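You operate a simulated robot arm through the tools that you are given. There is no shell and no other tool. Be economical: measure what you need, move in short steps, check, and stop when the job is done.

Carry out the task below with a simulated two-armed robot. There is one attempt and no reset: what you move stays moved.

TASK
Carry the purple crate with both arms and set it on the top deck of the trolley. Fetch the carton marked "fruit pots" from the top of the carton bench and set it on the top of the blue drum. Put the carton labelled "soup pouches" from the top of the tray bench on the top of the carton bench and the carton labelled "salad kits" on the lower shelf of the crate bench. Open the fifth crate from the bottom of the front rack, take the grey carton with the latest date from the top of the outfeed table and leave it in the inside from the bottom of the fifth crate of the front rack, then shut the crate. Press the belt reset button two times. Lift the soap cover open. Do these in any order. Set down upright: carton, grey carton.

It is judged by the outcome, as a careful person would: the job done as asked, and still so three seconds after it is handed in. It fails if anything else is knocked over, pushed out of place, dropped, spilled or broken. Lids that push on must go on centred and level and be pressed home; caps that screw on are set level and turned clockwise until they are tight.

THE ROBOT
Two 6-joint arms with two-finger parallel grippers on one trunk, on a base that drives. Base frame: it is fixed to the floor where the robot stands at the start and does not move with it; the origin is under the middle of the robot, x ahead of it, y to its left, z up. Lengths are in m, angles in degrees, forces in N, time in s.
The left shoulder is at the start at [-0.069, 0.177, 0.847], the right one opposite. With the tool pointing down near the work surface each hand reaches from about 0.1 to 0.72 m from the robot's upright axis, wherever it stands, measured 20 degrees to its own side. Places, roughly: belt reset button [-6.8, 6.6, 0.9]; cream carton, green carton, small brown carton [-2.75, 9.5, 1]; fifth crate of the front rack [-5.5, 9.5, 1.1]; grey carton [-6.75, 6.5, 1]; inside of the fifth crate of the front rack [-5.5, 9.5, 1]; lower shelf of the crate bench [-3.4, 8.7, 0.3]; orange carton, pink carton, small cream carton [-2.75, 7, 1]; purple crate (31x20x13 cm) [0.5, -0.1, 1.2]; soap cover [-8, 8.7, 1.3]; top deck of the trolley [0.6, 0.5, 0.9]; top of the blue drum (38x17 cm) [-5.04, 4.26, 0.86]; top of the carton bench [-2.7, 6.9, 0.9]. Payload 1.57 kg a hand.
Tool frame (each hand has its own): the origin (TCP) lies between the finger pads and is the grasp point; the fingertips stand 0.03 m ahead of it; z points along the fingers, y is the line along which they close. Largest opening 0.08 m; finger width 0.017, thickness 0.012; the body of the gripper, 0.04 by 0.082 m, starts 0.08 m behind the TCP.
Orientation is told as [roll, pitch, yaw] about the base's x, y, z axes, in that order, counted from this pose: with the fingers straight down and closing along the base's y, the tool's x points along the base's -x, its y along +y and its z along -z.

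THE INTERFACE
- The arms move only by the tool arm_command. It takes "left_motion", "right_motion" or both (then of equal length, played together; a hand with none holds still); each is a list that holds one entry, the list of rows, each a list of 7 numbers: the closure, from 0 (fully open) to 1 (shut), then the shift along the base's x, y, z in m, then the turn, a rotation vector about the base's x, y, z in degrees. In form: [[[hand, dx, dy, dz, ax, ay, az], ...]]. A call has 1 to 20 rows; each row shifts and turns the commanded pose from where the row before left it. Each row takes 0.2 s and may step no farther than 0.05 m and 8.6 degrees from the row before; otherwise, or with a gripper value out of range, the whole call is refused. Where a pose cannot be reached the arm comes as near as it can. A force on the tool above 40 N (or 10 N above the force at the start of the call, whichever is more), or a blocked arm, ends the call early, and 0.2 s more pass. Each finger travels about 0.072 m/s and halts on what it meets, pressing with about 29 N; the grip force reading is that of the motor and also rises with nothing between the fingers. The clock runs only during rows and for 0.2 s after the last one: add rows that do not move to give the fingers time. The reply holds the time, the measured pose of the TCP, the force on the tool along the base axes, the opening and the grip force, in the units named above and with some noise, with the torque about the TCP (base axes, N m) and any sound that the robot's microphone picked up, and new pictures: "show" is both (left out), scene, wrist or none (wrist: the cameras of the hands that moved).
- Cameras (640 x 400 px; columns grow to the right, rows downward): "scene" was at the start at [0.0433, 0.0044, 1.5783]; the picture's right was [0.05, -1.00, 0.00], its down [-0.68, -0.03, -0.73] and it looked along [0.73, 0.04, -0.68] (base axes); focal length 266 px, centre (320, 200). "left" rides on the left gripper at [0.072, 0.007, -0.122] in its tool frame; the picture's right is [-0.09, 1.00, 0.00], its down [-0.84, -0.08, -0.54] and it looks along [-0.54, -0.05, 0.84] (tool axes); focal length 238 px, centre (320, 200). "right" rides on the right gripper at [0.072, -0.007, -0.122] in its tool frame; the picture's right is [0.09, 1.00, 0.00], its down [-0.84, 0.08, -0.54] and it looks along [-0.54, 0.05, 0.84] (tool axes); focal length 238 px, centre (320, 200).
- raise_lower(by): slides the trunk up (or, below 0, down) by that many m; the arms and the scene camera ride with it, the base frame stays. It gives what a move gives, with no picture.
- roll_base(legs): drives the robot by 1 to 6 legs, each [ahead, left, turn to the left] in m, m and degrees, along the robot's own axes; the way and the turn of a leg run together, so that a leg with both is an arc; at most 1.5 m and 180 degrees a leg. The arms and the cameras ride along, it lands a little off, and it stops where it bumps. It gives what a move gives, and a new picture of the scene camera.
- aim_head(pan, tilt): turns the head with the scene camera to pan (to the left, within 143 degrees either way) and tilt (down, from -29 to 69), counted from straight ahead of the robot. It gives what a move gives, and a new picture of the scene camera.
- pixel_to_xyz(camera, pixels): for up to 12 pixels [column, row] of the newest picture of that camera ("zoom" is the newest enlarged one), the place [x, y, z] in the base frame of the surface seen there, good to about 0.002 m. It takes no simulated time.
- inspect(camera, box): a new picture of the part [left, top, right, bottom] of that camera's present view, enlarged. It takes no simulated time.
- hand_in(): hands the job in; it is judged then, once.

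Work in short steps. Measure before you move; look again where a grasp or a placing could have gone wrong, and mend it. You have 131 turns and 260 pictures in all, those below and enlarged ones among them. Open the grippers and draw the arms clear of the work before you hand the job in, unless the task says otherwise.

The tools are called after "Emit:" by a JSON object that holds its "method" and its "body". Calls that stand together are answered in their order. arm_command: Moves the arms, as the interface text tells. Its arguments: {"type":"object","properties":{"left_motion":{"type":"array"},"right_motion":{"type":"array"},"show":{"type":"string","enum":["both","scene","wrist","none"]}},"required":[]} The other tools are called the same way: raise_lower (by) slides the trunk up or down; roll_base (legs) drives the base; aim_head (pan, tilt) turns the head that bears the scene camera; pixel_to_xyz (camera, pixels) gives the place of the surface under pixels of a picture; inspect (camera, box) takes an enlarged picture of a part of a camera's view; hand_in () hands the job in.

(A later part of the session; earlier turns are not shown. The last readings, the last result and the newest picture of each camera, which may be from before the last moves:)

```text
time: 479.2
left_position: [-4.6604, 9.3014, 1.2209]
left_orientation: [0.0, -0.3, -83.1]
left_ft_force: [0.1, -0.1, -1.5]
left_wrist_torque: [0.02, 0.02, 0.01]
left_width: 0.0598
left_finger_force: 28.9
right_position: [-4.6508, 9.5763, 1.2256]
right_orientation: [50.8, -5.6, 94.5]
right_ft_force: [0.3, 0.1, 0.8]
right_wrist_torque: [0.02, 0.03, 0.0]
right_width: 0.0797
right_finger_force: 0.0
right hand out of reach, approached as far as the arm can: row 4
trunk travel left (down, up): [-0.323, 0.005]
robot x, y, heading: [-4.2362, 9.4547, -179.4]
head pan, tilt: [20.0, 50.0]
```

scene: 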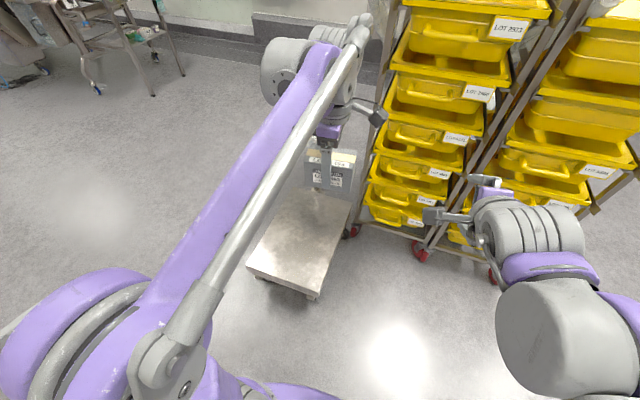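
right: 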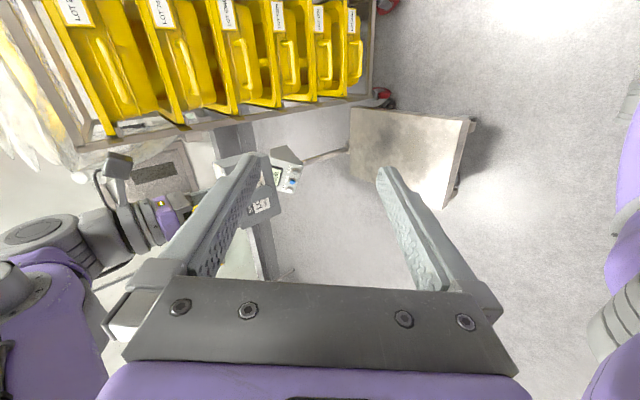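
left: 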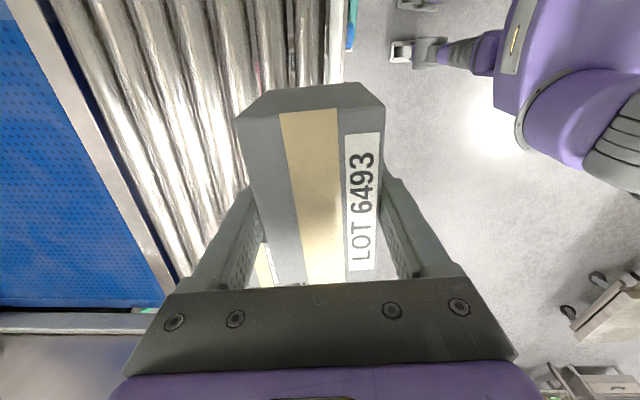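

Now the hand is free-moving with near-vertical closing. I raise the left hand, half-close the right, and move the base forward 0.25 (staying short of the cart).

Emit:
{"method": "arm_command", "body": {"left_motion": [[[1, 0, 0, 0.03, 0, 0, 0], [1, 0, 0, 0.03, 0, 0, 0], [1, 0, 0, 0.03, 0, 0, 0]]], "right_motion": [[[0.4, 0, -0.015, 0.01, 0, 0, 0], [0.4, 0, -0.015, 0.01, 0, 0, 0], [0.4, 0, -0.015, 0, 0, 0, 0]]], "show": "none"}}

Emit:
{"method": "roll_base", "body": {"legs": [[0.25, 0, -0.6]]}}

Emit:
{"method": "aim_head", "body": {"pan": 0, "tilt": 38}}

```text
time: 480.0
left_position: [-4.6603, 9.3, 1.3129]
left_orientation: [0.0, -0.3, -83.1]
left_ft_force: [1.5, -0.1, -1.6]
left_wrist_torque: [-0.01, 0.02, 0.01]
left_width: 0.0595
left_finger_force: 28.7
right_position: [-4.6506, 9.531, 1.2457]
right_orientation: [50.8, -5.7, 94.8]
right_ft_force: [0.2, 0.7, -0.7]
right_wrist_torque: [0.0, 0.0, -0.01]
right_width: 0.048
right_finger_force: 0.1
trunk travel left (down, up): [-0.323, 0.005]
robot x, y, heading: [-4.2365, 9.4555, -179.3]
head pan, tilt: [20.0, 50.0]
```

```text
time: 481.8
left_position: [-4.915, 9.3038, 1.3113]
left_orientation: [0.0, -0.2, -83.8]
left_ft_force: [-0.3, 0.2, -2.2]
left_wrist_torque: [-0.02, 0.01, 0.02]
left_width: 0.0596
left_finger_force: 28.8
right_position: [-4.9037, 9.5368, 1.2461]
right_orientation: [50.8, -5.6, 94.0]
right_ft_force: [-0.2, -0.1, -0.6]
right_wrist_torque: [0.03, -0.03, 0.0]
right_width: 0.048
right_finger_force: 0.0
trunk travel left (down, up): [-0.323, 0.005]
robot x, y, heading: [-4.4925, 9.4499, 180.1]
head pan, tilt: [20.0, 50.0]
```

scene: 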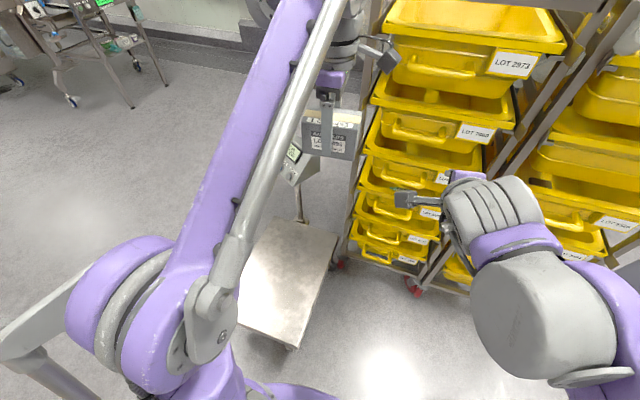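

```text
time: 482.6
left_position: [-4.9165, 9.3045, 1.313]
left_orientation: [0.1, -0.3, -83.8]
left_ft_force: [-0.3, 0.9, -2.7]
left_wrist_torque: [-0.01, -0.02, 0.0]
left_width: 0.0598
left_finger_force: 29.5
right_position: [-4.9039, 9.536, 1.2458]
right_orientation: [50.9, -5.7, 94.0]
right_ft_force: [0.6, 0.5, 0.2]
right_wrist_torque: [0.0, -0.01, 0.03]
right_width: 0.0481
right_finger_force: 0.0
trunk travel left (down, up): [-0.323, 0.005]
robot x, y, heading: [-4.4915, 9.45, 179.8]
head pan, tilt: [0.0, 38.0]
```

scene: 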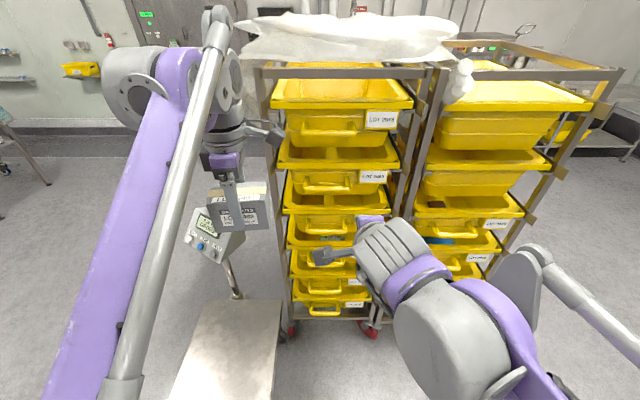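

The fifth crate's handle is at (328,186). I remeasure the bar, lips and the posts from here.

Emit:
{"method": "inspect", "body": {"camera": "scene", "box": [265, 130, 405, 215]}}

Emit:
{"method": "pixel_to_xyz", "body": {"camera": "zoom", "pixels": [[280, 270], [280, 262], [280, 282], [340, 270], [380, 265], [180, 240], [400, 235], [300, 185], [300, 160], [300, 200], [280, 240], [280, 20]]}}

```text
4.57 times, centred on (335, 172) of scene
```

zoom: 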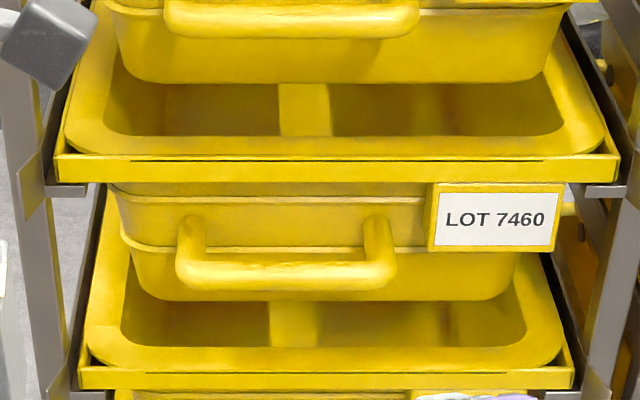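

```text
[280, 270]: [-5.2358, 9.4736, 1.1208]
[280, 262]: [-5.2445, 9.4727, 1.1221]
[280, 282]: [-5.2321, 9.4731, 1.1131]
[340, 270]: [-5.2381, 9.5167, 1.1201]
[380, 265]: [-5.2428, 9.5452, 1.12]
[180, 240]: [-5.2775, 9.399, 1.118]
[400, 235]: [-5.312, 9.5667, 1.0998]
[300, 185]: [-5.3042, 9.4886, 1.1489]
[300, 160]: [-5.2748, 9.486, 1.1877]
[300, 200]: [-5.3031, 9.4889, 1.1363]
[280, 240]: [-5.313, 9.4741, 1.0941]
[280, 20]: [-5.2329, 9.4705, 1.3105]
```

Bar centre ≈(-5.243, z 1.113). I move to a pre-grasp 13 cm back along the finger direction and look.

Emit:
{"method": "arm_command", "body": {"right_motion": [[[0.4, -0.0397, -0.0043, -0.0085, 0, 0, 0], [0.4, -0.0397, -0.0043, -0.0085, 0, 0, 0], [0.4, -0.0397, -0.0043, -0.0085, 0, 0, 0], [0.4, -0.0397, -0.0043, -0.0085, 0, 0, 0], [0.4, -0.0397, -0.0043, -0.0085, 0, 0, 0], [0.4, -0.0397, -0.0043, -0.0085, 0, 0, 0]]], "show": "both"}}

```text
time: 484.1
left_position: [-4.9186, 9.3043, 1.3122]
left_orientation: [0.2, -0.3, -83.9]
left_ft_force: [-0.7, -0.8, -2.2]
left_wrist_torque: [0.0, -0.04, 0.0]
left_width: 0.0599
left_finger_force: 28.9
right_position: [-5.1421, 9.5088, 1.1938]
right_orientation: [50.8, -5.7, 94.0]
right_ft_force: [-0.1, 0.6, 0.4]
right_wrist_torque: [0.0, 0.04, -0.01]
right_width: 0.048
right_finger_force: 0.1
trunk travel left (down, up): [-0.323, 0.005]
robot x, y, heading: [-4.4897, 9.4516, 180.1]
head pan, tilt: [0.0, 38.0]
```

scene: 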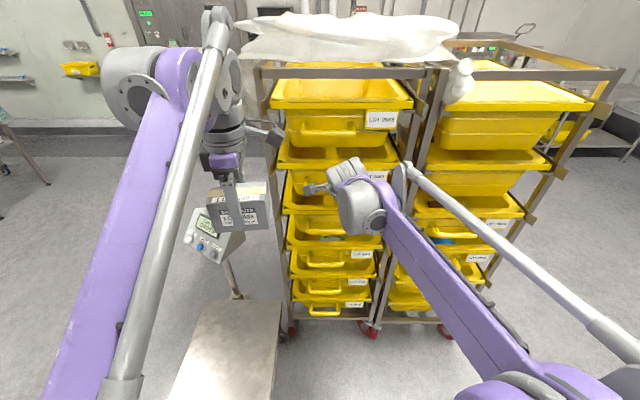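
right: 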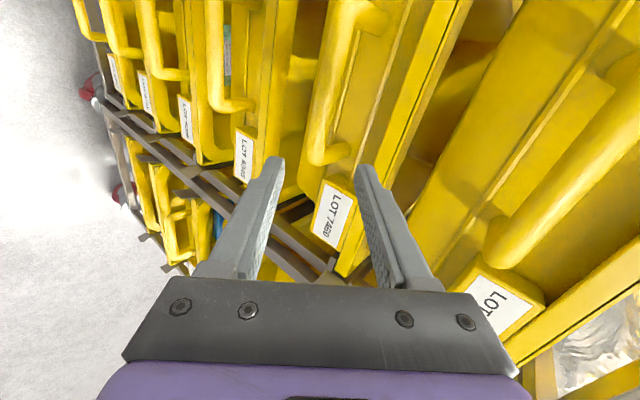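

The bar passes through the predicted contact point (≈(325,128)). I advance along the fingers and close.

Emit:
{"method": "arm_command", "body": {"right_motion": [[[0.4, -0.0253, 0, -0.0205, 0, 0, 0], [0.4, -0.0253, 0, -0.0205, 0, 0, 0], [0.4, -0.0253, 0, -0.0205, 0, 0, 0], [0.4, -0.024, 0, -0.0195, 0, 0, 0], [0.4, 0, 0, 0, 0, 0, 0]]], "show": "wrist"}}

```text
time: 485.2
left_position: [-4.916, 9.3041, 1.3121]
left_orientation: [0.0, -0.2, -83.9]
left_ft_force: [0.1, 0.2, -1.3]
left_wrist_torque: [-0.01, 0.02, 0.0]
left_width: 0.0596
left_finger_force: 28.6
right_position: [-5.239, 9.507, 1.1133]
right_orientation: [50.9, -5.7, 93.9]
right_ft_force: [-0.1, -0.8, 0.2]
right_wrist_torque: [0.01, -0.01, -0.01]
right_width: 0.0478
right_finger_force: 0.0
trunk travel left (down, up): [-0.323, 0.005]
robot x, y, heading: [-4.4877, 9.4532, 179.8]
head pan, tilt: [0.0, 38.0]
```

right: 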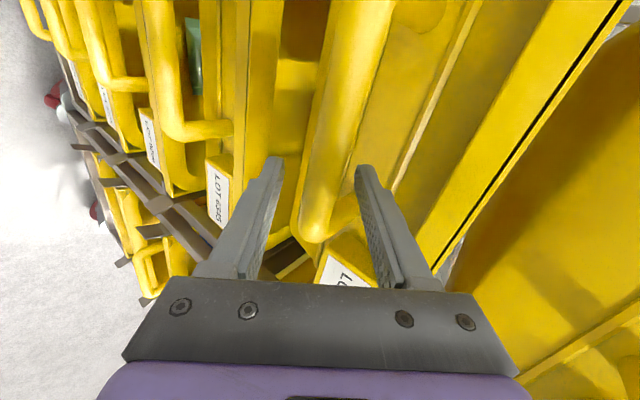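

The bar lies between the fingers. I close on it.

Emit:
{"method": "arm_command", "body": {"right_motion": [[[1, 0, 0, 0, 0, 0, 0], [1, 0, 0, 0, 0, 0, 0], [1, 0, 0, 0, 0, 0, 0]]], "show": "wrist"}}

```text
time: 486.1
left_position: [-4.9167, 9.3038, 1.3123]
left_orientation: [0.0, -0.3, -83.9]
left_ft_force: [-0.3, -0.2, -1.7]
left_wrist_torque: [-0.01, 0.06, 0.01]
left_width: 0.0598
left_finger_force: 28.3
right_position: [-5.2399, 9.5083, 1.114]
right_orientation: [50.8, -5.7, 94.0]
right_ft_force: [-4.3, -1.1, 11.6]
right_wrist_torque: [-0.52, 0.11, -0.3]
right_width: 0.0232
right_finger_force: 35.6
trunk travel left (down, up): [-0.323, 0.005]
robot x, y, heading: [-4.4905, 9.4549, 180.2]
head pan, tilt: [0.0, 38.0]
```

right: 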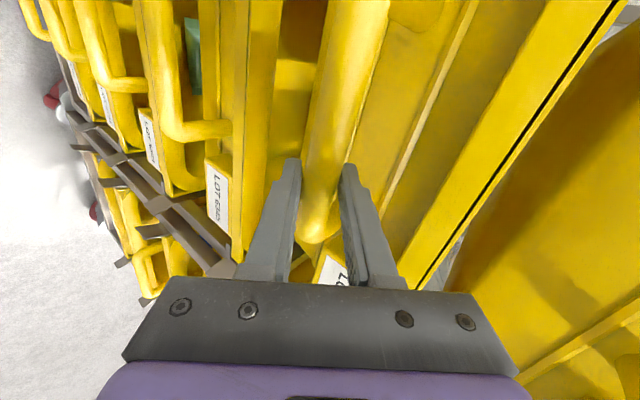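

Gripped (23 mm). I pull the crate out 0.22 m in the +x direction.

Emit:
{"method": "arm_command", "body": {"right_motion": [[[1, 0.01, 0, 0, 0, 0, 0], [1, 0.02, 0, 0, 0, 0, 0], [1, 0.02, 0, 0, 0, 0, 0], [1, 0.02, 0, 0, 0, 0, 0], [1, 0.02, 0, 0, 0, 0, 0], [1, 0.02, 0, 0, 0, 0, 0], [1, 0.02, 0, 0, 0, 0, 0], [1, 0.02, 0, 0, 0, 0, 0], [1, 0.02, 0, 0, 0, 0, 0], [1, 0.02, 0, 0, 0, 0, 0], [1, 0.02, 0, 0, 0, 0, 0], [1, 0.01, 0, 0, 0, 0, 0]]], "show": "both"}}

```text
time: 488.6
left_position: [-4.916, 9.3001, 1.3129]
left_orientation: [0.0, -0.2, -83.8]
left_ft_force: [0.3, -0.9, -2.1]
left_wrist_torque: [0.02, -0.03, 0.01]
left_width: 0.0597
left_finger_force: 29.1
right_position: [-5.0207, 9.5077, 1.1137]
right_orientation: [51.0, -5.7, 94.0]
right_ft_force: [-2.5, -18.2, 21.0]
right_wrist_torque: [-0.93, 0.18, 0.11]
right_width: 0.0233
right_finger_force: 35.3
trunk travel left (down, up): [-0.323, 0.005]
robot x, y, heading: [-4.4906, 9.4509, 180.1]
head pan, tilt: [0.0, 38.0]
```

scene: 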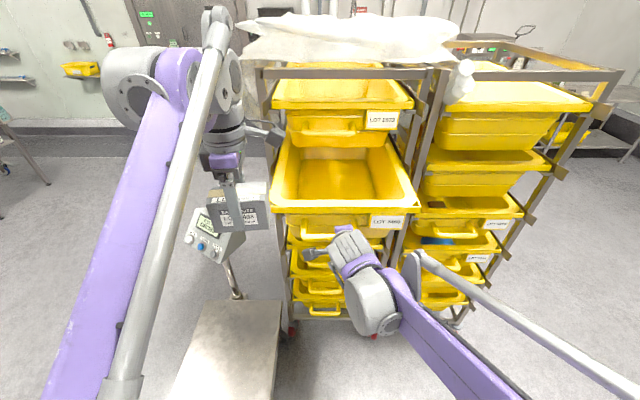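
right: 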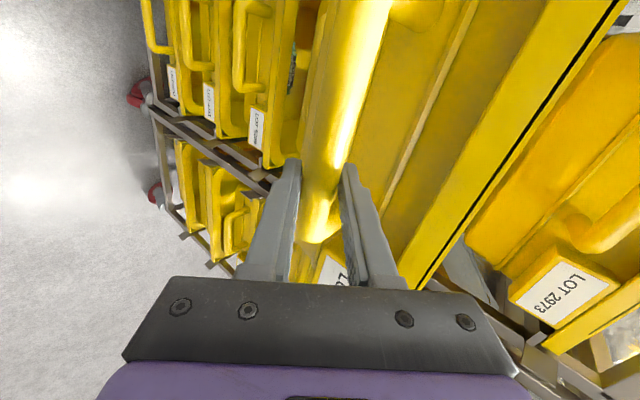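

The crate is out 0.22 m. I keep hold of it and measure its interior.

Emit:
{"method": "pixel_to_xyz", "body": {"camera": "scene", "pixels": [[280, 200], [410, 200], [295, 140], [340, 170], [330, 160], [340, 188], [305, 170], [380, 170], [340, 195], [340, 134], [345, 150], [275, 208]]}}

Emit:
{"method": "inspect", "body": {"camera": "scene", "box": [255, 60, 435, 240]}}

```text
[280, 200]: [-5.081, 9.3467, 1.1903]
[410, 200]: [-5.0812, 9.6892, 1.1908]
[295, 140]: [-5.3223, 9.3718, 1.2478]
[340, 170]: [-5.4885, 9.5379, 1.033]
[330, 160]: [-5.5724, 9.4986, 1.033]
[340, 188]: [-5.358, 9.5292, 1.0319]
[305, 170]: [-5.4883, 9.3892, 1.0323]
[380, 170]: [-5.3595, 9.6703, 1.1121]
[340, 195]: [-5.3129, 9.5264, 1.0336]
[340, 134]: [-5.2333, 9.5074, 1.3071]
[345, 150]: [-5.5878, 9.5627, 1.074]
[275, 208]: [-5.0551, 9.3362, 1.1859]
```

```text
2.22 times, centred on (345, 150) of scene
```

zoom: 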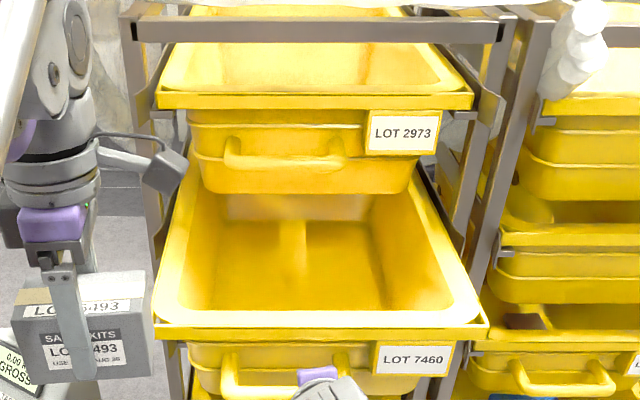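

Floor z=1.033, opening x -5.09…-5.22 is a bit beyond the left hand's reach. I pull 0.05 m more while relaxing side forces.

Emit:
{"method": "arm_command", "body": {"right_motion": [[[1, 0.01, -0.003, 0.003, 0, 0, 0], [1, 0.02, -0.001, 0.001, 0, 0, 0], [1, 0.02, 0, 0, 0, 0, 0], [1, 0, 0, 0, 0, 0, 0]]], "show": "scene"}}

```text
time: 489.6
left_position: [-4.9171, 9.3042, 1.3108]
left_orientation: [0.1, -0.4, -83.8]
left_ft_force: [0.7, 0.9, -2.2]
left_wrist_torque: [0.01, 0.03, 0.01]
left_width: 0.0596
left_finger_force: 28.6
right_position: [-4.9717, 9.5082, 1.1137]
right_orientation: [50.6, -5.8, 93.9]
right_ft_force: [3.3, -4.6, -18.1]
right_wrist_torque: [0.06, -0.16, -1.18]
right_width: 0.0234
right_finger_force: 35.8
trunk travel left (down, up): [-0.323, 0.005]
robot x, y, heading: [-4.4886, 9.4518, 179.8]
head pan, tilt: [0.0, 38.0]
```

scene: 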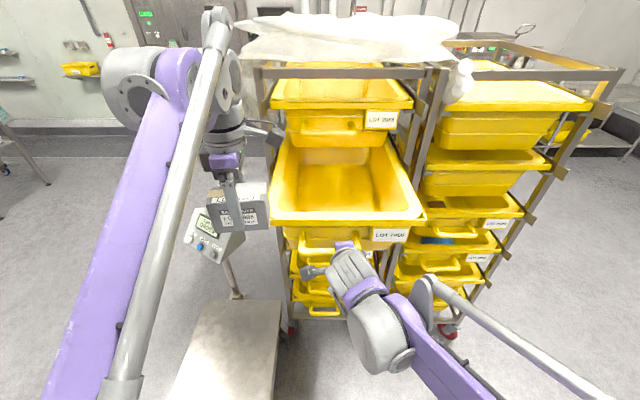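

I bring the left hand over the crate: first forward beside it, then sideways over the opening, staying above the rim.

Emit:
{"method": "arm_command", "body": {"left_motion": [[[1, -0.0396, 0, 0, 0, 0, -3], [1, -0.0396, 0, 0, 0, 0, -3], [1, -0.0396, 0, 0, 0, 0, 0], [1, -0.0396, 0, 0, 0, 0, 0], [1, -0.0396, 0, 0, 0, 0, 0], [1, 0, 0.036, 0, 0, 0, 0], [1, 0, 0.036, 0, 0, 0, 0], [1, 0, 0.036, 0, 0, 0, 0], [1, 0, 0.035, 0, 0, 0, 0]]], "show": "both"}}

```text
time: 491.6
left_position: [-5.0342, 9.4447, 1.2584]
left_orientation: [0.1, -0.3, -89.9]
left_ft_force: [0.1, 0.7, -2.2]
left_wrist_torque: [0.03, -0.02, 0.02]
left_width: 0.0597
left_finger_force: 29.0
left hand out of reach, approached as far as the arm can: row 3, 4, 5, 7, 8, 9
right_position: [-4.974, 9.5085, 1.1153]
right_orientation: [50.8, -5.5, 93.9]
right_ft_force: [0.6, 3.9, -22.0]
right_wrist_torque: [-1.1, -0.1, 0.28]
right_width: 0.0232
right_finger_force: 35.3
trunk travel left (down, up): [-0.323, 0.005]
robot x, y, heading: [-4.4906, 9.451, 179.9]
head pan, tilt: [0.0, 38.0]
```

scene: 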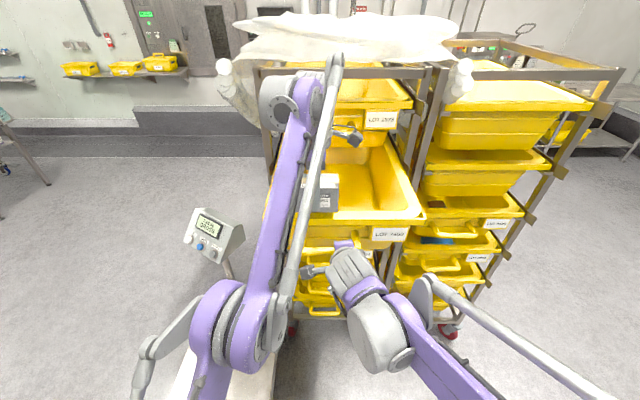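
left: 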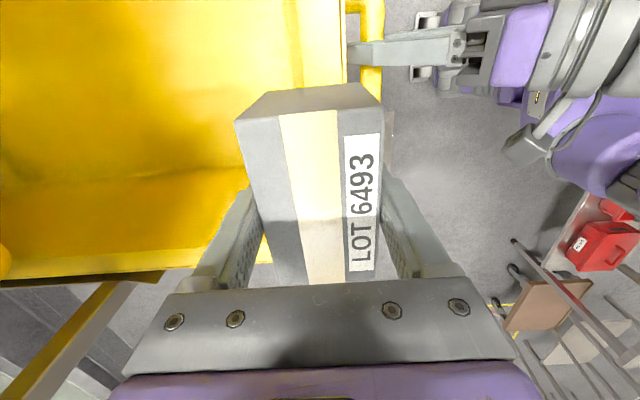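

The left can't reach that far at this height; lower it can. I pull the crate 0.055 m more (still held by the right hand), then descend diagonally with the carton.

Emit:
{"method": "arm_command", "body": {"right_motion": [[[1, 0.018, 0, 0.001, 0, 0, 0], [1, 0.018, 0, 0.001, 0, 0, 0], [1, 0.019, 0, 0.001, 0, 0, 0], [1, 0, 0, 0, 0, 0, 0]]], "show": "none"}}

Emit:
{"method": "arm_command", "body": {"left_motion": [[[1, -0.008, 0, -0.012, 0, 0, 0], [1, -0.008, 0, -0.012, 0, 0, 0], [1, 0, 0, 0, 0, 0, 0]]], "show": "both"}}

```text
time: 492.6
left_position: [-5.0344, 9.4444, 1.2567]
left_orientation: [0.1, -0.4, -89.7]
left_ft_force: [1.0, -0.4, -2.3]
left_wrist_torque: [0.04, 0.03, 0.01]
left_width: 0.0594
left_finger_force: 29.1
right_position: [-4.9185, 9.5078, 1.1187]
right_orientation: [50.6, -5.7, 94.0]
right_ft_force: [0.3, 3.7, -35.3]
right_wrist_torque: [-0.71, -0.3, -0.11]
right_width: 0.0235
right_finger_force: 36.2
trunk travel left (down, up): [-0.323, 0.005]
robot x, y, heading: [-4.4908, 9.4532, 180.1]
head pan, tilt: [0.0, 38.0]
```

```text
time: 493.4
left_position: [-5.0506, 9.4437, 1.2348]
left_orientation: [0.0, -0.4, -89.9]
left_ft_force: [0.5, 0.1, -2.8]
left_wrist_torque: [-0.01, 0.0, 0.01]
left_width: 0.0596
left_finger_force: 29.3
right_position: [-4.9185, 9.5062, 1.1183]
right_orientation: [50.6, -5.7, 94.0]
right_ft_force: [2.6, 3.0, -36.5]
right_wrist_torque: [-0.75, -0.33, -0.18]
right_width: 0.0235
right_finger_force: 35.7
trunk travel left (down, up): [-0.323, 0.005]
robot x, y, heading: [-4.4892, 9.4537, 179.9]
head pan, tilt: [0.0, 38.0]
```

scene: 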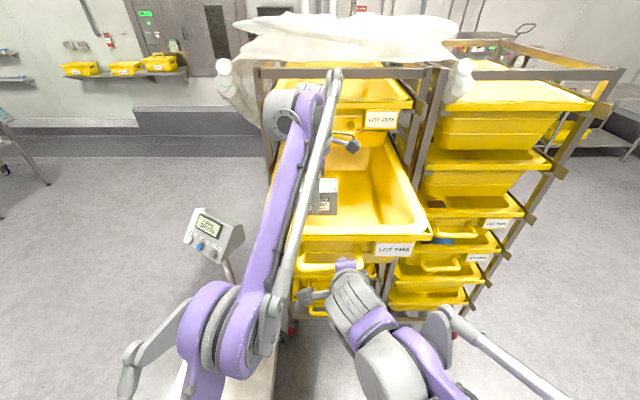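
left: 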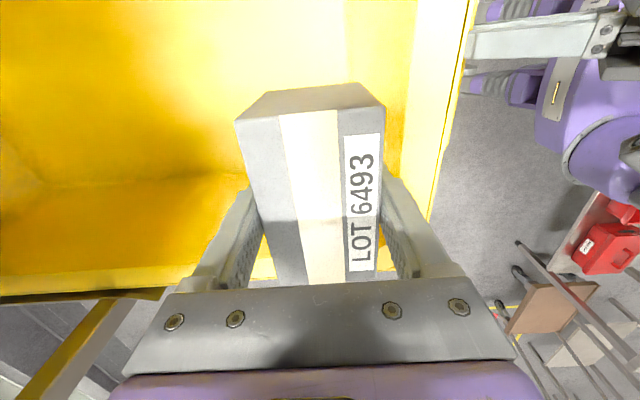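

The carton is over the opening. I shift 2 cm inward and lower it near the floor.

Emit:
{"method": "arm_command", "body": {"left_motion": [[[1, -0.004, 0.012, 0, 0, 0, 0], [1, -0.006, 0.01, -0.025, 0, 0, 0], [1, -0.008, 0, -0.03, 0, 0, 0], [1, -0.008, 0, -0.035, 0, 0, 0], [1, -0.006, 0, -0.035, 0, 0, 0], [1, 0, 0, -0.022, 0, 0, 0], [1, 0, 0, 0, 0, 0, 0]]], "show": "both"}}

```text
time: 495.1
left_position: [-5.0776, 9.4648, 1.0832]
left_orientation: [0.1, -0.4, -89.8]
left_ft_force: [-0.1, 0.4, -2.2]
left_wrist_torque: [-0.02, -0.01, 0.02]
left_width: 0.0596
left_finger_force: 29.5
left hand out of reach, approached as far as the arm can: row 1
right_position: [-4.9193, 9.508, 1.1187]
right_orientation: [50.7, -5.7, 94.1]
right_ft_force: [-1.3, 3.8, -30.8]
right_wrist_torque: [-0.43, -0.33, -0.56]
right_width: 0.0233
right_finger_force: 35.7
trunk travel left (down, up): [-0.323, 0.005]
robot x, y, heading: [-4.493, 9.4534, 180.1]
head pan, tilt: [0.0, 38.0]
```

scene: 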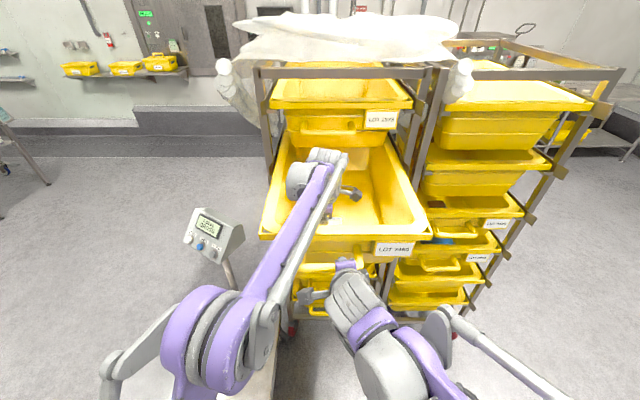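
left: 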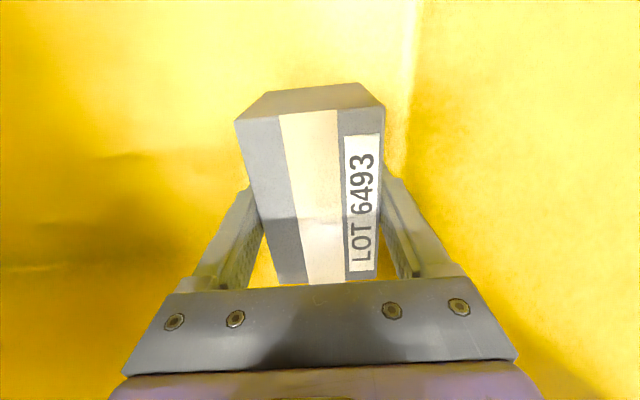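

The carton is inside, near the floor. I lower 9 mm, release, and rise back out the way I came.

Emit:
{"method": "arm_command", "body": {"left_motion": [[[1, 0, 0, -0.004, 0, 0, 0], [1, 0, 0, -0.003, 0, 0, 0], [1, 0, 0, -0.002, 0, 0, 0], [1, 0, 0, 0, 0, 0, 0]]], "show": "none"}}

Emit:
{"method": "arm_command", "body": {"left_motion": [[[0, 0, 0, 0, 0, 0, 0], [0, 0, 0, 0, 0, 0, 0], [0, 0, 0, 0, 0, 0, 0], [0, 0, 0, 0.03, 0, 0, 0], [0, 0, 0, 0.035, 0, 0, 0], [0, 0.005, 0, 0.035, 0, 0, 0], [0, 0.012, 0, 0.035, 0, 0, 0], [0, 0.02, 0, 0.035, 0, 0, 0], [0, 0.03, -0.01, 0.02, 0, 0, 0], [0, 0.04, -0.02, 0, 0, 0, 0], [0, 0.035, -0.03, 0, 0, 0, 0], [0, 0.03, -0.03, 0, 0, 0, 0], [0, 0, -0.03, 0, 0, 0, 0]]], "show": "scene"}}

```text
time: 496.1
left_position: [-5.0788, 9.4638, 1.0754]
left_orientation: [0.2, -0.5, -89.8]
left_ft_force: [-0.1, -0.4, -2.7]
left_wrist_torque: [0.04, 0.02, 0.0]
left_width: 0.0598
left_finger_force: 28.6
right_position: [-4.9182, 9.5056, 1.1183]
right_orientation: [50.7, -5.8, 94.0]
right_ft_force: [-0.1, 4.2, -29.9]
right_wrist_torque: [-0.48, -0.27, -0.56]
right_width: 0.0236
right_finger_force: 36.0
trunk travel left (down, up): [-0.323, 0.005]
robot x, y, heading: [-4.4919, 9.4519, 180.0]
head pan, tilt: [0.0, 38.0]
```

```text
time: 498.9
left_position: [-4.9127, 9.3428, 1.2548]
left_orientation: [0.0, -0.2, -89.8]
left_ft_force: [-0.7, 0.2, -0.6]
left_wrist_torque: [-0.04, -0.02, -0.04]
left_width: 0.0799
left_finger_force: 0.1
left hand out of reach, approached as far as the arm can: row 8
right_position: [-4.9173, 9.507, 1.1185]
right_orientation: [50.7, -5.7, 94.0]
right_ft_force: [3.0, 3.6, -27.4]
right_wrist_torque: [-0.29, -0.3, -0.75]
right_width: 0.0233
right_finger_force: 35.8
trunk travel left (down, up): [-0.323, 0.005]
robot x, y, heading: [-4.4898, 9.4518, 180.0]
head pan, tilt: [0.0, 38.0]
```

scene: 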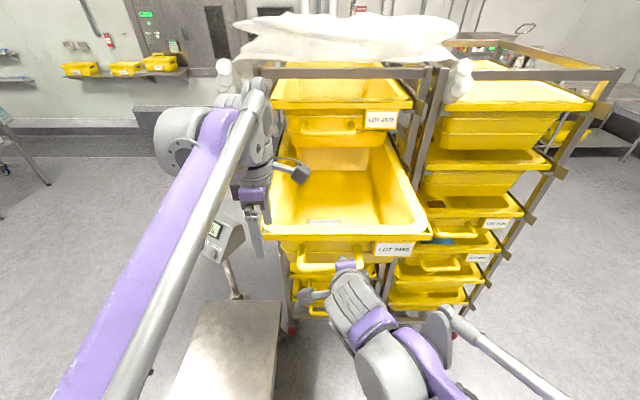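

The carton sits on the crate floor. I push the crate shut with the right hand back to its original position.

Emit:
{"method": "arm_command", "body": {"right_motion": [[[1, -0.008, 0, 0, 0, 0, 0], [1, -0.014, 0, 0, 0, 0, 0], [1, -0.018, 0, -0.0005, 0, 0, 0], [1, -0.018, 0, -0.0005, 0, 0, 0], [1, -0.018, 0, -0.0005, 0, 0, 0], [1, -0.018, 0, -0.0005, 0, 0, 0], [1, -0.018, 0, -0.0005, 0, 0, 0], [1, -0.018, 0, -0.0005, 0, 0, 0], [1, -0.018, 0, -0.0005, 0, 0, 0], [1, -0.018, 0, -0.0005, 0, 0, 0], [1, -0.018, 0, -0.0005, 0, 0, 0], [1, -0.018, 0, -0.0005, 0, 0, 0], [1, -0.018, 0, 0, 0, 0, 0], [1, -0.018, 0, 0, 0, 0, 0], [1, -0.018, 0, 0, 0, 0, 0], [1, -0.018, 0, 0, 0, 0, 0], [1, -0.018, 0, 0, 0, 0, 0], [1, -0.018, 0, 0, 0, 0, 0], [1, -0.012, 0, 0, 0, 0, 0], [1, 0, 0, 0, 0, 0, 0]]], "show": "both"}}

```text
time: 503.1
left_position: [-4.9072, 9.3429, 1.2569]
left_orientation: [-0.2, -0.4, -89.8]
left_ft_force: [-0.4, -1.0, -0.2]
left_wrist_torque: [-0.02, -0.02, 0.0]
left_width: 0.0802
left_finger_force: 0.1
right_position: [-5.2358, 9.5066, 1.1174]
right_orientation: [51.0, -5.7, 94.0]
right_ft_force: [6.1, 5.7, 26.8]
right_wrist_torque: [-0.44, 0.27, -0.49]
right_width: 0.0235
right_finger_force: 36.3
trunk travel left (down, up): [-0.323, 0.005]
robot x, y, heading: [-4.493, 9.4513, 180.0]
head pan, tilt: [0.0, 38.0]
```

scene: 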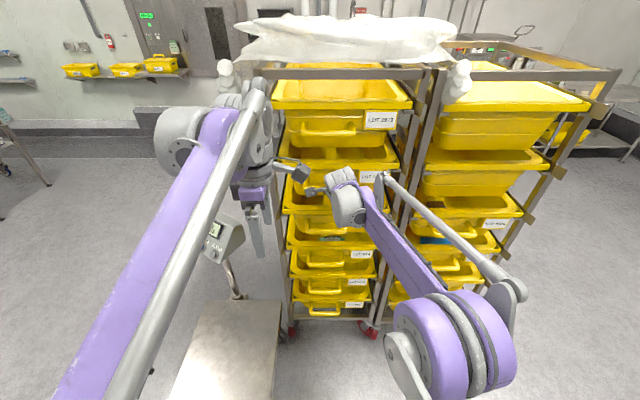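
right: 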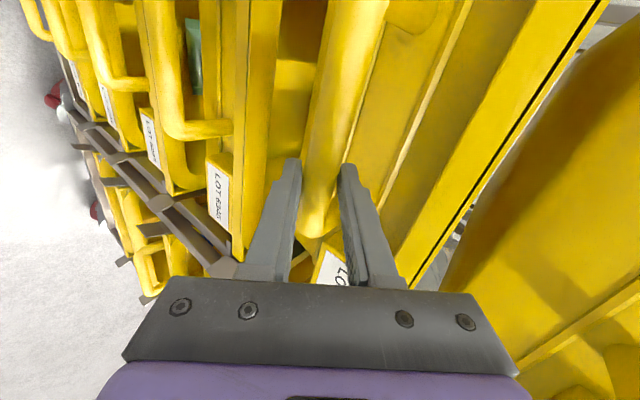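

The crate is within ~4 mm of its start. I push the last 5 mm, release, withdraw and back the base away.

Emit:
{"method": "arm_command", "body": {"right_motion": [[[1, -0.003, 0, 0, 0, 0, 0], [1, -0.003, 0, 0, 0, 0, 0], [1, 0, 0, 0, 0, 0, 0]]], "show": "none"}}

Emit:
{"method": "arm_command", "body": {"right_motion": [[[0.4, 0, 0, 0, 0, 0, 0], [0.4, 0, 0, 0, 0, 0, 0], [0.4, 0.025, 0, 0.02, 0, 0, 0], [0.4, 0.025, 0, 0.02, 0, 0, 0], [0.4, 0.025, 0, 0.02, 0, 0, 0], [0.4, 0.025, 0, 0.02, 0, 0, 0], [0.4, 0.04, 0, 0.01, 0, 0, 0], [0.4, 0.04, 0, 0.01, 0, 0, 0], [0.4, 0.04, 0.01, 0.01, 0, 0, 0]]], "show": "none"}}

Emit:
{"method": "roll_base", "body": {"legs": [[-0.22, 0, 0]]}}

Emit:
{"method": "pixel_to_xyz", "body": {"camera": "scene", "pixels": [[328, 168], [370, 163], [325, 205], [323, 240], [350, 207], [350, 172]]}}

```text
time: 503.9
left_position: [-4.9061, 9.3421, 1.2563]
left_orientation: [-0.2, -0.4, -89.8]
left_ft_force: [0.1, 0.8, -0.4]
left_wrist_torque: [-0.02, 0.0, 0.0]
left_width: 0.0799
left_finger_force: 0.0
right_position: [-5.2395, 9.5063, 1.1155]
right_orientation: [50.8, -5.6, 94.0]
right_ft_force: [37.0, 1.8, -4.9]
right_wrist_torque: [-0.53, -0.38, -0.39]
right_width: 0.0237
right_finger_force: 35.8
trunk travel left (down, up): [-0.323, 0.005]
robot x, y, heading: [-4.4901, 9.4504, 180.0]
head pan, tilt: [0.0, 38.0]
```

```text
time: 505.9
left_position: [-4.9087, 9.341, 1.2567]
left_orientation: [-0.1, -0.5, -89.8]
left_ft_force: [0.0, 0.5, -0.7]
left_wrist_torque: [-0.01, -0.01, -0.01]
left_width: 0.08
left_finger_force: 0.1
right_position: [-5.0232, 9.5152, 1.2241]
right_orientation: [50.9, -5.6, 94.0]
right_ft_force: [1.1, 0.0, -0.6]
right_wrist_torque: [-0.01, -0.01, 0.05]
right_width: 0.048
right_finger_force: 0.1
trunk travel left (down, up): [-0.323, 0.005]
robot x, y, heading: [-4.492, 9.4519, 180.1]
head pan, tilt: [0.0, 38.0]
```

```text
time: 507.6
left_position: [-4.6894, 9.3403, 1.2558]
left_orientation: [0.0, -0.3, -89.7]
left_ft_force: [0.3, 0.8, 0.2]
left_wrist_torque: [0.01, 0.01, -0.03]
left_width: 0.08
left_finger_force: 0.0
right_position: [-4.8032, 9.514, 1.2246]
right_orientation: [50.8, -5.6, 94.1]
right_ft_force: [-0.7, 0.3, -0.5]
right_wrist_torque: [-0.05, -0.01, 0.02]
right_width: 0.048
right_finger_force: 0.0
trunk travel left (down, up): [-0.323, 0.005]
robot x, y, heading: [-4.2663, 9.4499, -179.8]
head pan, tilt: [0.0, 38.0]
```

scene: 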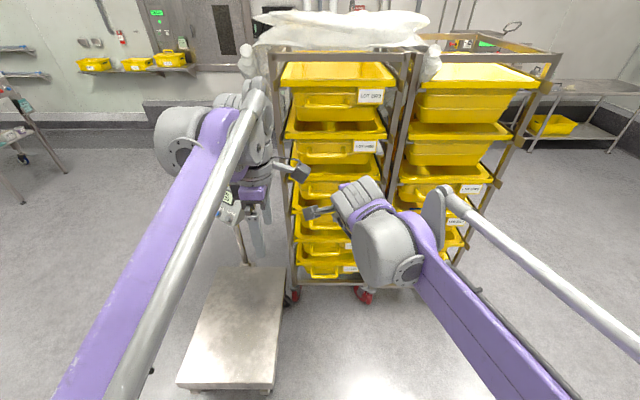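

```text
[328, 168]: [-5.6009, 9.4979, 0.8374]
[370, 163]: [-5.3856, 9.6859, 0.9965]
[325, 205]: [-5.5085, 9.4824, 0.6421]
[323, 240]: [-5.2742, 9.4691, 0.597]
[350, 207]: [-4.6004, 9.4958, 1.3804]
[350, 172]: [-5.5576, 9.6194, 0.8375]
```

The crate stopped firmly shut (37 N) and lines up with the others. Now I drive to the soap dispenser on the west wall near (-8, 8.7), and look.

Emit:
{"method": "roll_base", "body": {"legs": [[0, 0.95, 0], [0, 0.85, 0], [1.5, 0, 0], [1.15, 0, 0]]}}

Emit:
{"method": "aim_head", "body": {"pan": -48, "tilt": 12}}

Emit:
{"method": "inspect", "body": {"camera": "scene", "box": [200, 60, 440, 260]}}

```text
time: 536.5
left_position: [-7.365, 7.4652, 1.2556]
left_orientation: [-0.1, -0.3, -88.6]
left_ft_force: [0.2, 0.4, 0.3]
left_wrist_torque: [0.01, 0.01, 0.01]
left_width: 0.0803
left_finger_force: 0.1
right_position: [-7.4841, 7.6364, 1.2241]
right_orientation: [50.8, -5.6, 95.2]
right_ft_force: [0.8, -0.7, -0.6]
right_wrist_torque: [0.01, 0.01, 0.0]
right_width: 0.0477
right_finger_force: 0.1
trunk travel left (down, up): [-0.323, 0.005]
robot x, y, heading: [-6.948, 7.5824, -178.9]
head pan, tilt: [0.0, 38.0]
```

scene: 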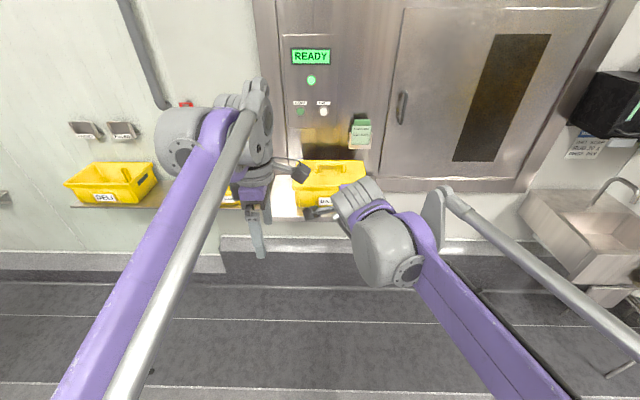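

```text
time: 537.6
left_position: [-7.3656, 7.4654, 1.2555]
left_orientation: [0.0, -0.3, -88.6]
left_ft_force: [-0.5, 0.0, 0.8]
left_wrist_torque: [-0.02, 0.0, -0.01]
left_width: 0.0799
left_finger_force: 0.1
right_position: [-7.4844, 7.6364, 1.2248]
right_orientation: [50.8, -5.7, 95.2]
right_ft_force: [0.4, -1.1, -0.5]
right_wrist_torque: [-0.03, 0.01, 0.0]
right_width: 0.0481
right_finger_force: 0.1
trunk travel left (down, up): [-0.323, 0.005]
robot x, y, heading: [-6.9466, 7.5843, -179.0]
head pan, tilt: [-48.0, 12.0]
```

scene: 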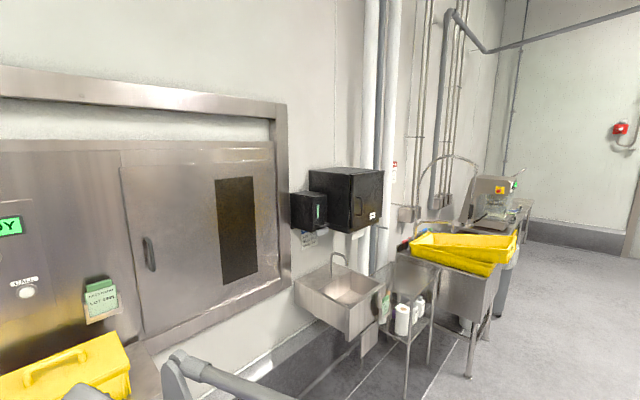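

```text
2.00 times, centred on (320, 160) of scene
```

zoom: 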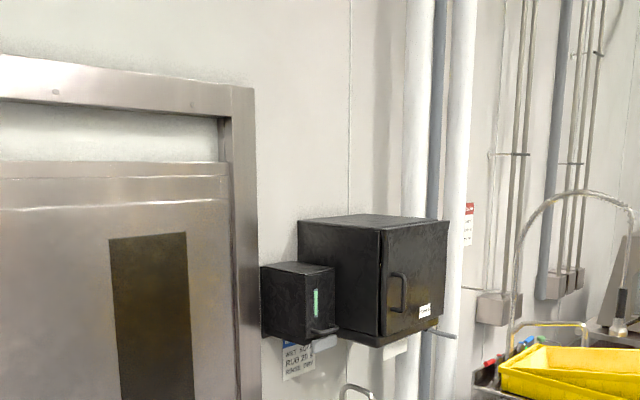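

The small black box is the soap dispenser; its cover has a lip at the lower front. I measure it.

Emit:
{"method": "pixel_to_xyz", "body": {"camera": "scene", "pixels": [[311, 197], [320, 196], [326, 197], [311, 228], [325, 225], [322, 225], [300, 190], [318, 212], [293, 225], [340, 255], [325, 295], [345, 335]]}}

Emit:
{"method": "inspect", "body": {"camera": "scene", "box": [285, 180, 345, 245]}}

```text
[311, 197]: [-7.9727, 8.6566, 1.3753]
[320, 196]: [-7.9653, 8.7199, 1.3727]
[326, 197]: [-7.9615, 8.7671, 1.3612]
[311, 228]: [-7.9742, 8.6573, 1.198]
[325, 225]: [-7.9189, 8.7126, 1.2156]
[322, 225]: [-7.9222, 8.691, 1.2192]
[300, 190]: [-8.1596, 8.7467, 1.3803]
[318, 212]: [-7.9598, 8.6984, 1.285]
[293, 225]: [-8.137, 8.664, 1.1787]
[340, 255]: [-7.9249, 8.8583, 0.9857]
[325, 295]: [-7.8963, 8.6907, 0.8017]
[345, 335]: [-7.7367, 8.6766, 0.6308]
```

```text
6.15 times, centred on (315, 212) of scene
```

zoom: 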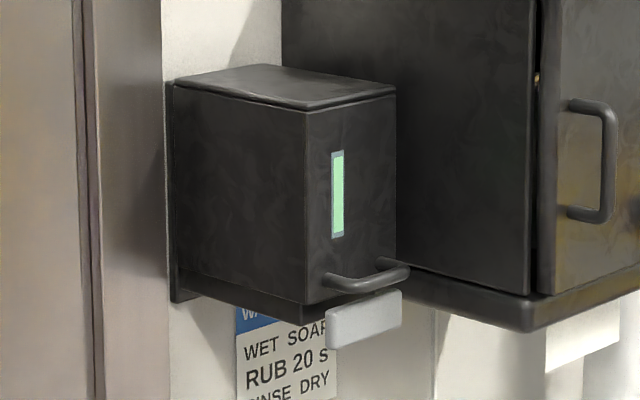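

The soap cover has a small U-handle (bar ≈(-7.92, 8.70, 1.217)) just above the push lever. Plan: pinch the bar from above with the left hand, lift, then push the cover up from beneath with the right. I drive in front and prepare both hands.

Emit:
{"method": "roll_base", "body": {"legs": [[0, -1.2, -1.1], [0.2, 0, 0]]}}

Emit:
{"method": "arm_command", "body": {"left_motion": [[[0.5, 0, 0, 0.02, 0, 7.5, 0], [0.5, 0, 0, 0.02, 0, 7.5, 0], [0.5, 0, 0, 0.02, 0, 7.5, 0], [0.5, 0, 0, 0, 0, 0, 0], [0.5, 0, 0, 0, 0, 0, 0]]], "right_motion": [[[1, 0.01, 0.015, -0.02, 0, 7.5, 0], [1, 0.01, 0.015, -0.02, 0, 7.5, 0], [1, 0.01, 0.015, -0.02, 0, 7.5, 0], [1, 0.01, 0.015, -0.02, 0, 7.5, 0], [1, 0.01, 0.015, -0.02, 0, 7.5, 0]]], "show": "none"}}

Emit:
{"method": "aim_head", "body": {"pan": 0, "tilt": 18}}

Emit:
{"method": "inspect", "body": {"camera": "scene", "box": [240, 120, 440, 280]}}

```text
time: 549.7
left_position: [-7.5849, 8.6809, 1.2553]
left_orientation: [0.0, -0.3, -88.8]
left_ft_force: [0.0, 0.1, 0.5]
left_wrist_torque: [-0.03, -0.02, 0.01]
left_width: 0.0801
left_finger_force: 0.1
right_position: [-7.7013, 8.8529, 1.2242]
right_orientation: [50.9, -5.7, 95.1]
right_ft_force: [0.2, 0.1, 1.2]
right_wrist_torque: [-0.02, 0.0, -0.02]
right_width: 0.0479
right_finger_force: 0.0
trunk travel left (down, up): [-0.323, 0.005]
robot x, y, heading: [-7.1686, 8.8013, -179.1]
head pan, tilt: [-48.0, 12.0]
```

scene: 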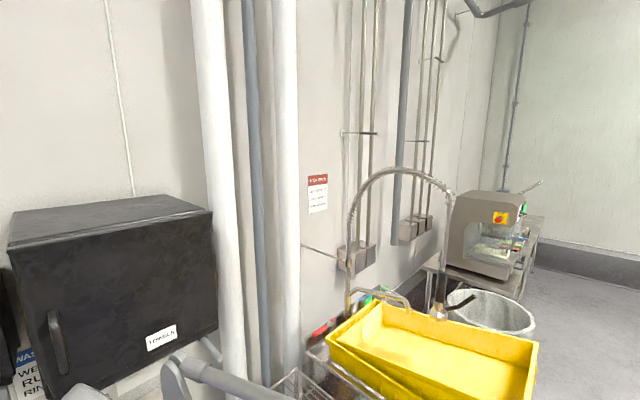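

```text
time: 550.9
left_position: [-7.5844, 8.6813, 1.3164]
left_orientation: [-22.5, 0.2, -88.7]
left_ft_force: [0.0, 0.3, 0.5]
left_wrist_torque: [-0.02, -0.01, -0.04]
left_width: 0.0399
left_finger_force: 0.0
right_position: [-7.6542, 8.9269, 1.1239]
right_orientation: [88.5, -7.5, 90.6]
right_ft_force: [-0.1, 0.4, -0.4]
right_wrist_torque: [0.04, 0.02, -0.02]
right_width: 0.0001
right_finger_force: 21.3
trunk travel left (down, up): [-0.323, 0.005]
robot x, y, heading: [-7.1671, 8.799, -179.3]
head pan, tilt: [-48.0, 12.0]
```

```text
time: 552.1
left_position: [-7.5845, 8.6804, 1.3168]
left_orientation: [-22.5, 0.2, -88.7]
left_ft_force: [-0.5, 0.4, -0.2]
left_wrist_torque: [0.0, 0.01, 0.0]
left_width: 0.0401
left_finger_force: 0.0
right_position: [-7.6536, 8.928, 1.1238]
right_orientation: [88.5, -7.5, 90.5]
right_ft_force: [0.4, 0.2, 0.1]
right_wrist_torque: [-0.02, -0.02, 0.05]
right_width: 0.0
right_finger_force: 21.7
trunk travel left (down, up): [-0.323, 0.005]
robot x, y, heading: [-7.1648, 8.7986, -178.8]
head pan, tilt: [0.0, 18.0]
```

scene: 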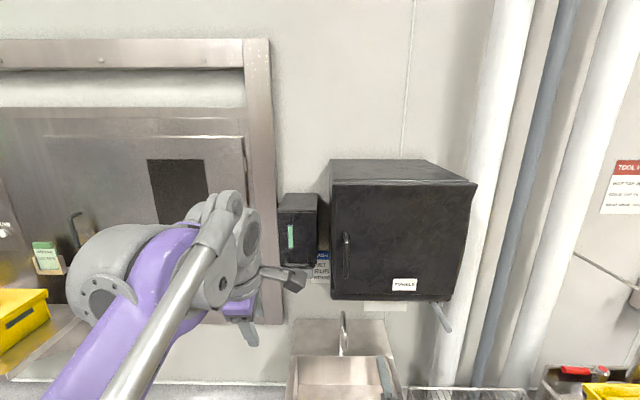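

```text
2.50 times, centred on (340, 200) of scene
```

zoom: 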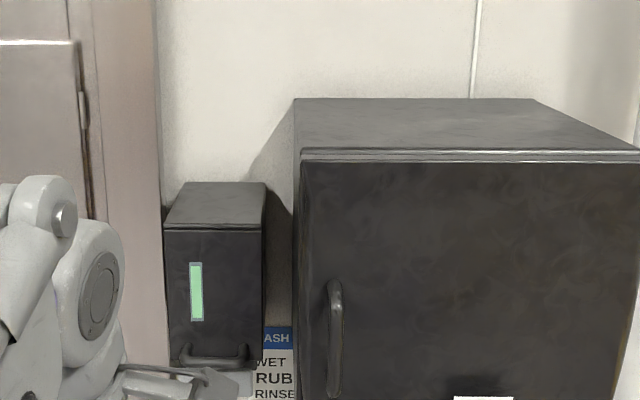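

I measure the handle bar and the towel box's front before going closer.

Emit:
{"method": "pixel_to_xyz", "body": {"camera": "zoom", "pixels": [[215, 358], [240, 355], [190, 358], [215, 345], [215, 300], [165, 232], [260, 232], [215, 190], [450, 300], [335, 330], [215, 375], [245, 347]]}}

Emit:
{"method": "pixel_to_xyz", "body": {"camera": "scene", "pixels": [[345, 370], [300, 375], [300, 345], [395, 375], [345, 340]]}}

```text
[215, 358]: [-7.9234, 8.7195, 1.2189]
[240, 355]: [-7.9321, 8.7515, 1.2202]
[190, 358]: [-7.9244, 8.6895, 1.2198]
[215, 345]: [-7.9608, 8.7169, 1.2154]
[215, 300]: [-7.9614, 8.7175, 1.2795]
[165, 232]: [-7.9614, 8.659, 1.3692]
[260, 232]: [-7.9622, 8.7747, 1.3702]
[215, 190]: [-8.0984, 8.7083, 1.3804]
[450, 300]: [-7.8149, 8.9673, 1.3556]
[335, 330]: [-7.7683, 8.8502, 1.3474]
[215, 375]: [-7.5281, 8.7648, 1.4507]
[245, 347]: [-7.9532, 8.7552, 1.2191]
```

```text
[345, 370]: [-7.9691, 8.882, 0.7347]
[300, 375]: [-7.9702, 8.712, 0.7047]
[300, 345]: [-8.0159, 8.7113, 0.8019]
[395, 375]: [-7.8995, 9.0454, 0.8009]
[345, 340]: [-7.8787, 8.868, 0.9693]
```

Bar: centre ≈(-7.929, y 8.68–8.755, 1.213), cover face x=-7.961. I tuck the right hand low and central, advance the base 0.24, and bring the left to a pre-pinch pose just above the bar.

Emit:
{"method": "arm_command", "body": {"left_motion": [[[0.67, 0, 0.003, 0, 0, -4.3, 0], [0.67, 0, 0.003, 0, 0, -4.2, 0], [0.67, 0, 0.003, 0, 0, 0, 0], [0.67, 0, 0.003, 0, 0, 0, 0], [0.67, 0, 0.003, 0, 0, 0, 0]]], "right_motion": [[[1, 0.012, -0.036, -0.01, 0, 0, 0], [1, 0.012, -0.036, -0.01, 0, 0, 0], [1, 0.012, -0.036, -0.01, 0, 0, 0], [1, 0.012, -0.036, -0.01, 0, 0, 0], [1, 0.012, -0.036, -0.01, 0, 0, 0]]], "show": "none"}}

Emit:
{"method": "roll_base", "body": {"legs": [[0.235, 0, 0]]}}

Emit:
{"method": "arm_command", "body": {"left_motion": [[[0.67, -0.026, 0, 0, 0, 0, 0], [0.67, -0.026, 0, -0.006, 0, 0, 0], [0.67, -0.025, 0, -0.01, 0, 0, 0], [0.67, 0, 0, 0, 0, 0, 0]]], "show": "both"}}

```text
time: 553.3
left_position: [-7.5866, 8.6948, 1.3153]
left_orientation: [-14.0, 0.0, -88.7]
left_ft_force: [0.6, -1.5, 0.3]
left_wrist_torque: [0.03, -0.01, -0.01]
left_width: 0.0261
left_finger_force: 0.0
right_position: [-7.5924, 8.7468, 1.073]
right_orientation: [88.5, -7.6, 90.5]
right_ft_force: [1.1, -0.1, -0.7]
right_wrist_torque: [0.0, 0.01, 0.02]
right_width: 0.0001
right_finger_force: 21.9
trunk travel left (down, up): [-0.323, 0.005]
robot x, y, heading: [-7.1676, 8.8026, -179.0]
head pan, tilt: [0.0, 18.0]
```

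```text
time: 555.1
left_position: [-7.8206, 8.6892, 1.3159]
left_orientation: [-14.0, 0.0, -88.6]
left_ft_force: [0.6, 0.1, -0.1]
left_wrist_torque: [0.0, -0.01, 0.04]
left_width: 0.0264
left_finger_force: 0.1
right_position: [-7.8265, 8.7425, 1.0732]
right_orientation: [88.6, -7.6, 90.7]
right_ft_force: [0.1, -0.1, -1.2]
right_wrist_torque: [0.0, -0.01, 0.01]
right_width: 0.0
right_finger_force: 21.0
trunk travel left (down, up): [-0.323, 0.005]
robot x, y, heading: [-7.4028, 8.7949, -178.4]
head pan, tilt: [0.0, 18.0]
```

scene: 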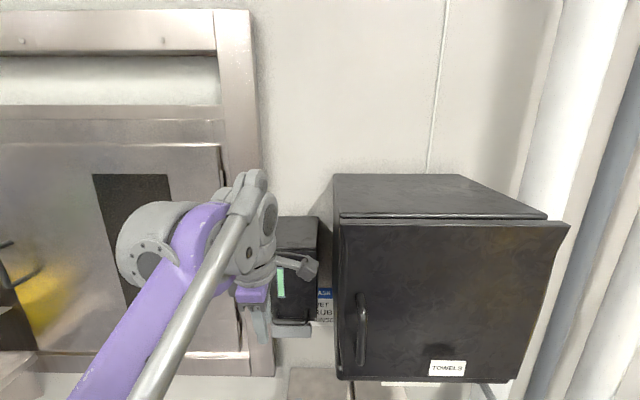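

```text
time: 556.1
left_position: [-7.8966, 8.6885, 1.3015]
left_orientation: [-14.0, 0.0, -88.6]
left_ft_force: [0.9, 0.7, 0.2]
left_wrist_torque: [-0.02, 0.01, 0.02]
left_width: 0.0263
left_finger_force: 0.0
right_position: [-7.828, 8.7431, 1.0729]
right_orientation: [88.6, -7.6, 90.8]
right_ft_force: [0.4, 0.0, 0.5]
right_wrist_torque: [0.0, 0.02, -0.01]
right_width: 0.0002
right_finger_force: 21.3
trunk travel left (down, up): [-0.323, 0.005]
robot x, y, heading: [-7.4007, 8.7978, -179.0]
head pan, tilt: [0.0, 18.0]
```

scene: 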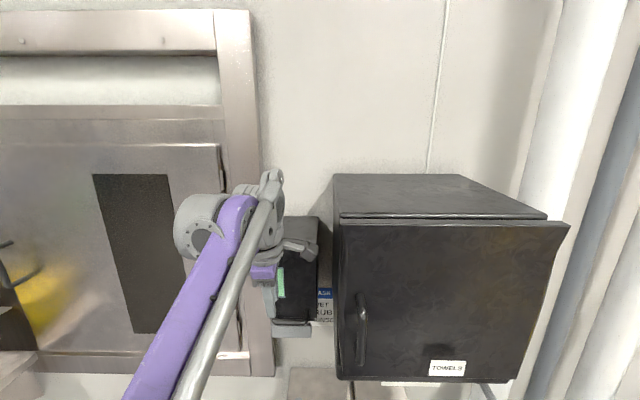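
left: 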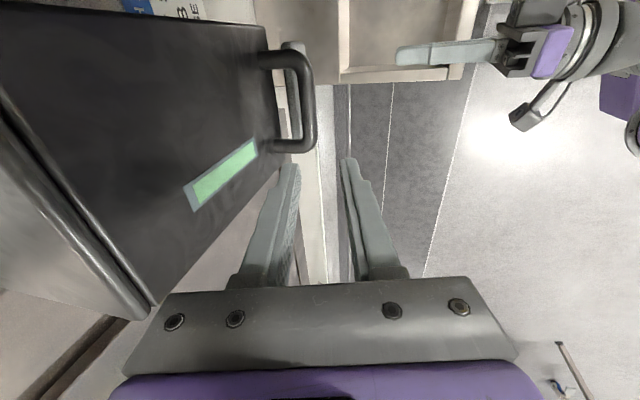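

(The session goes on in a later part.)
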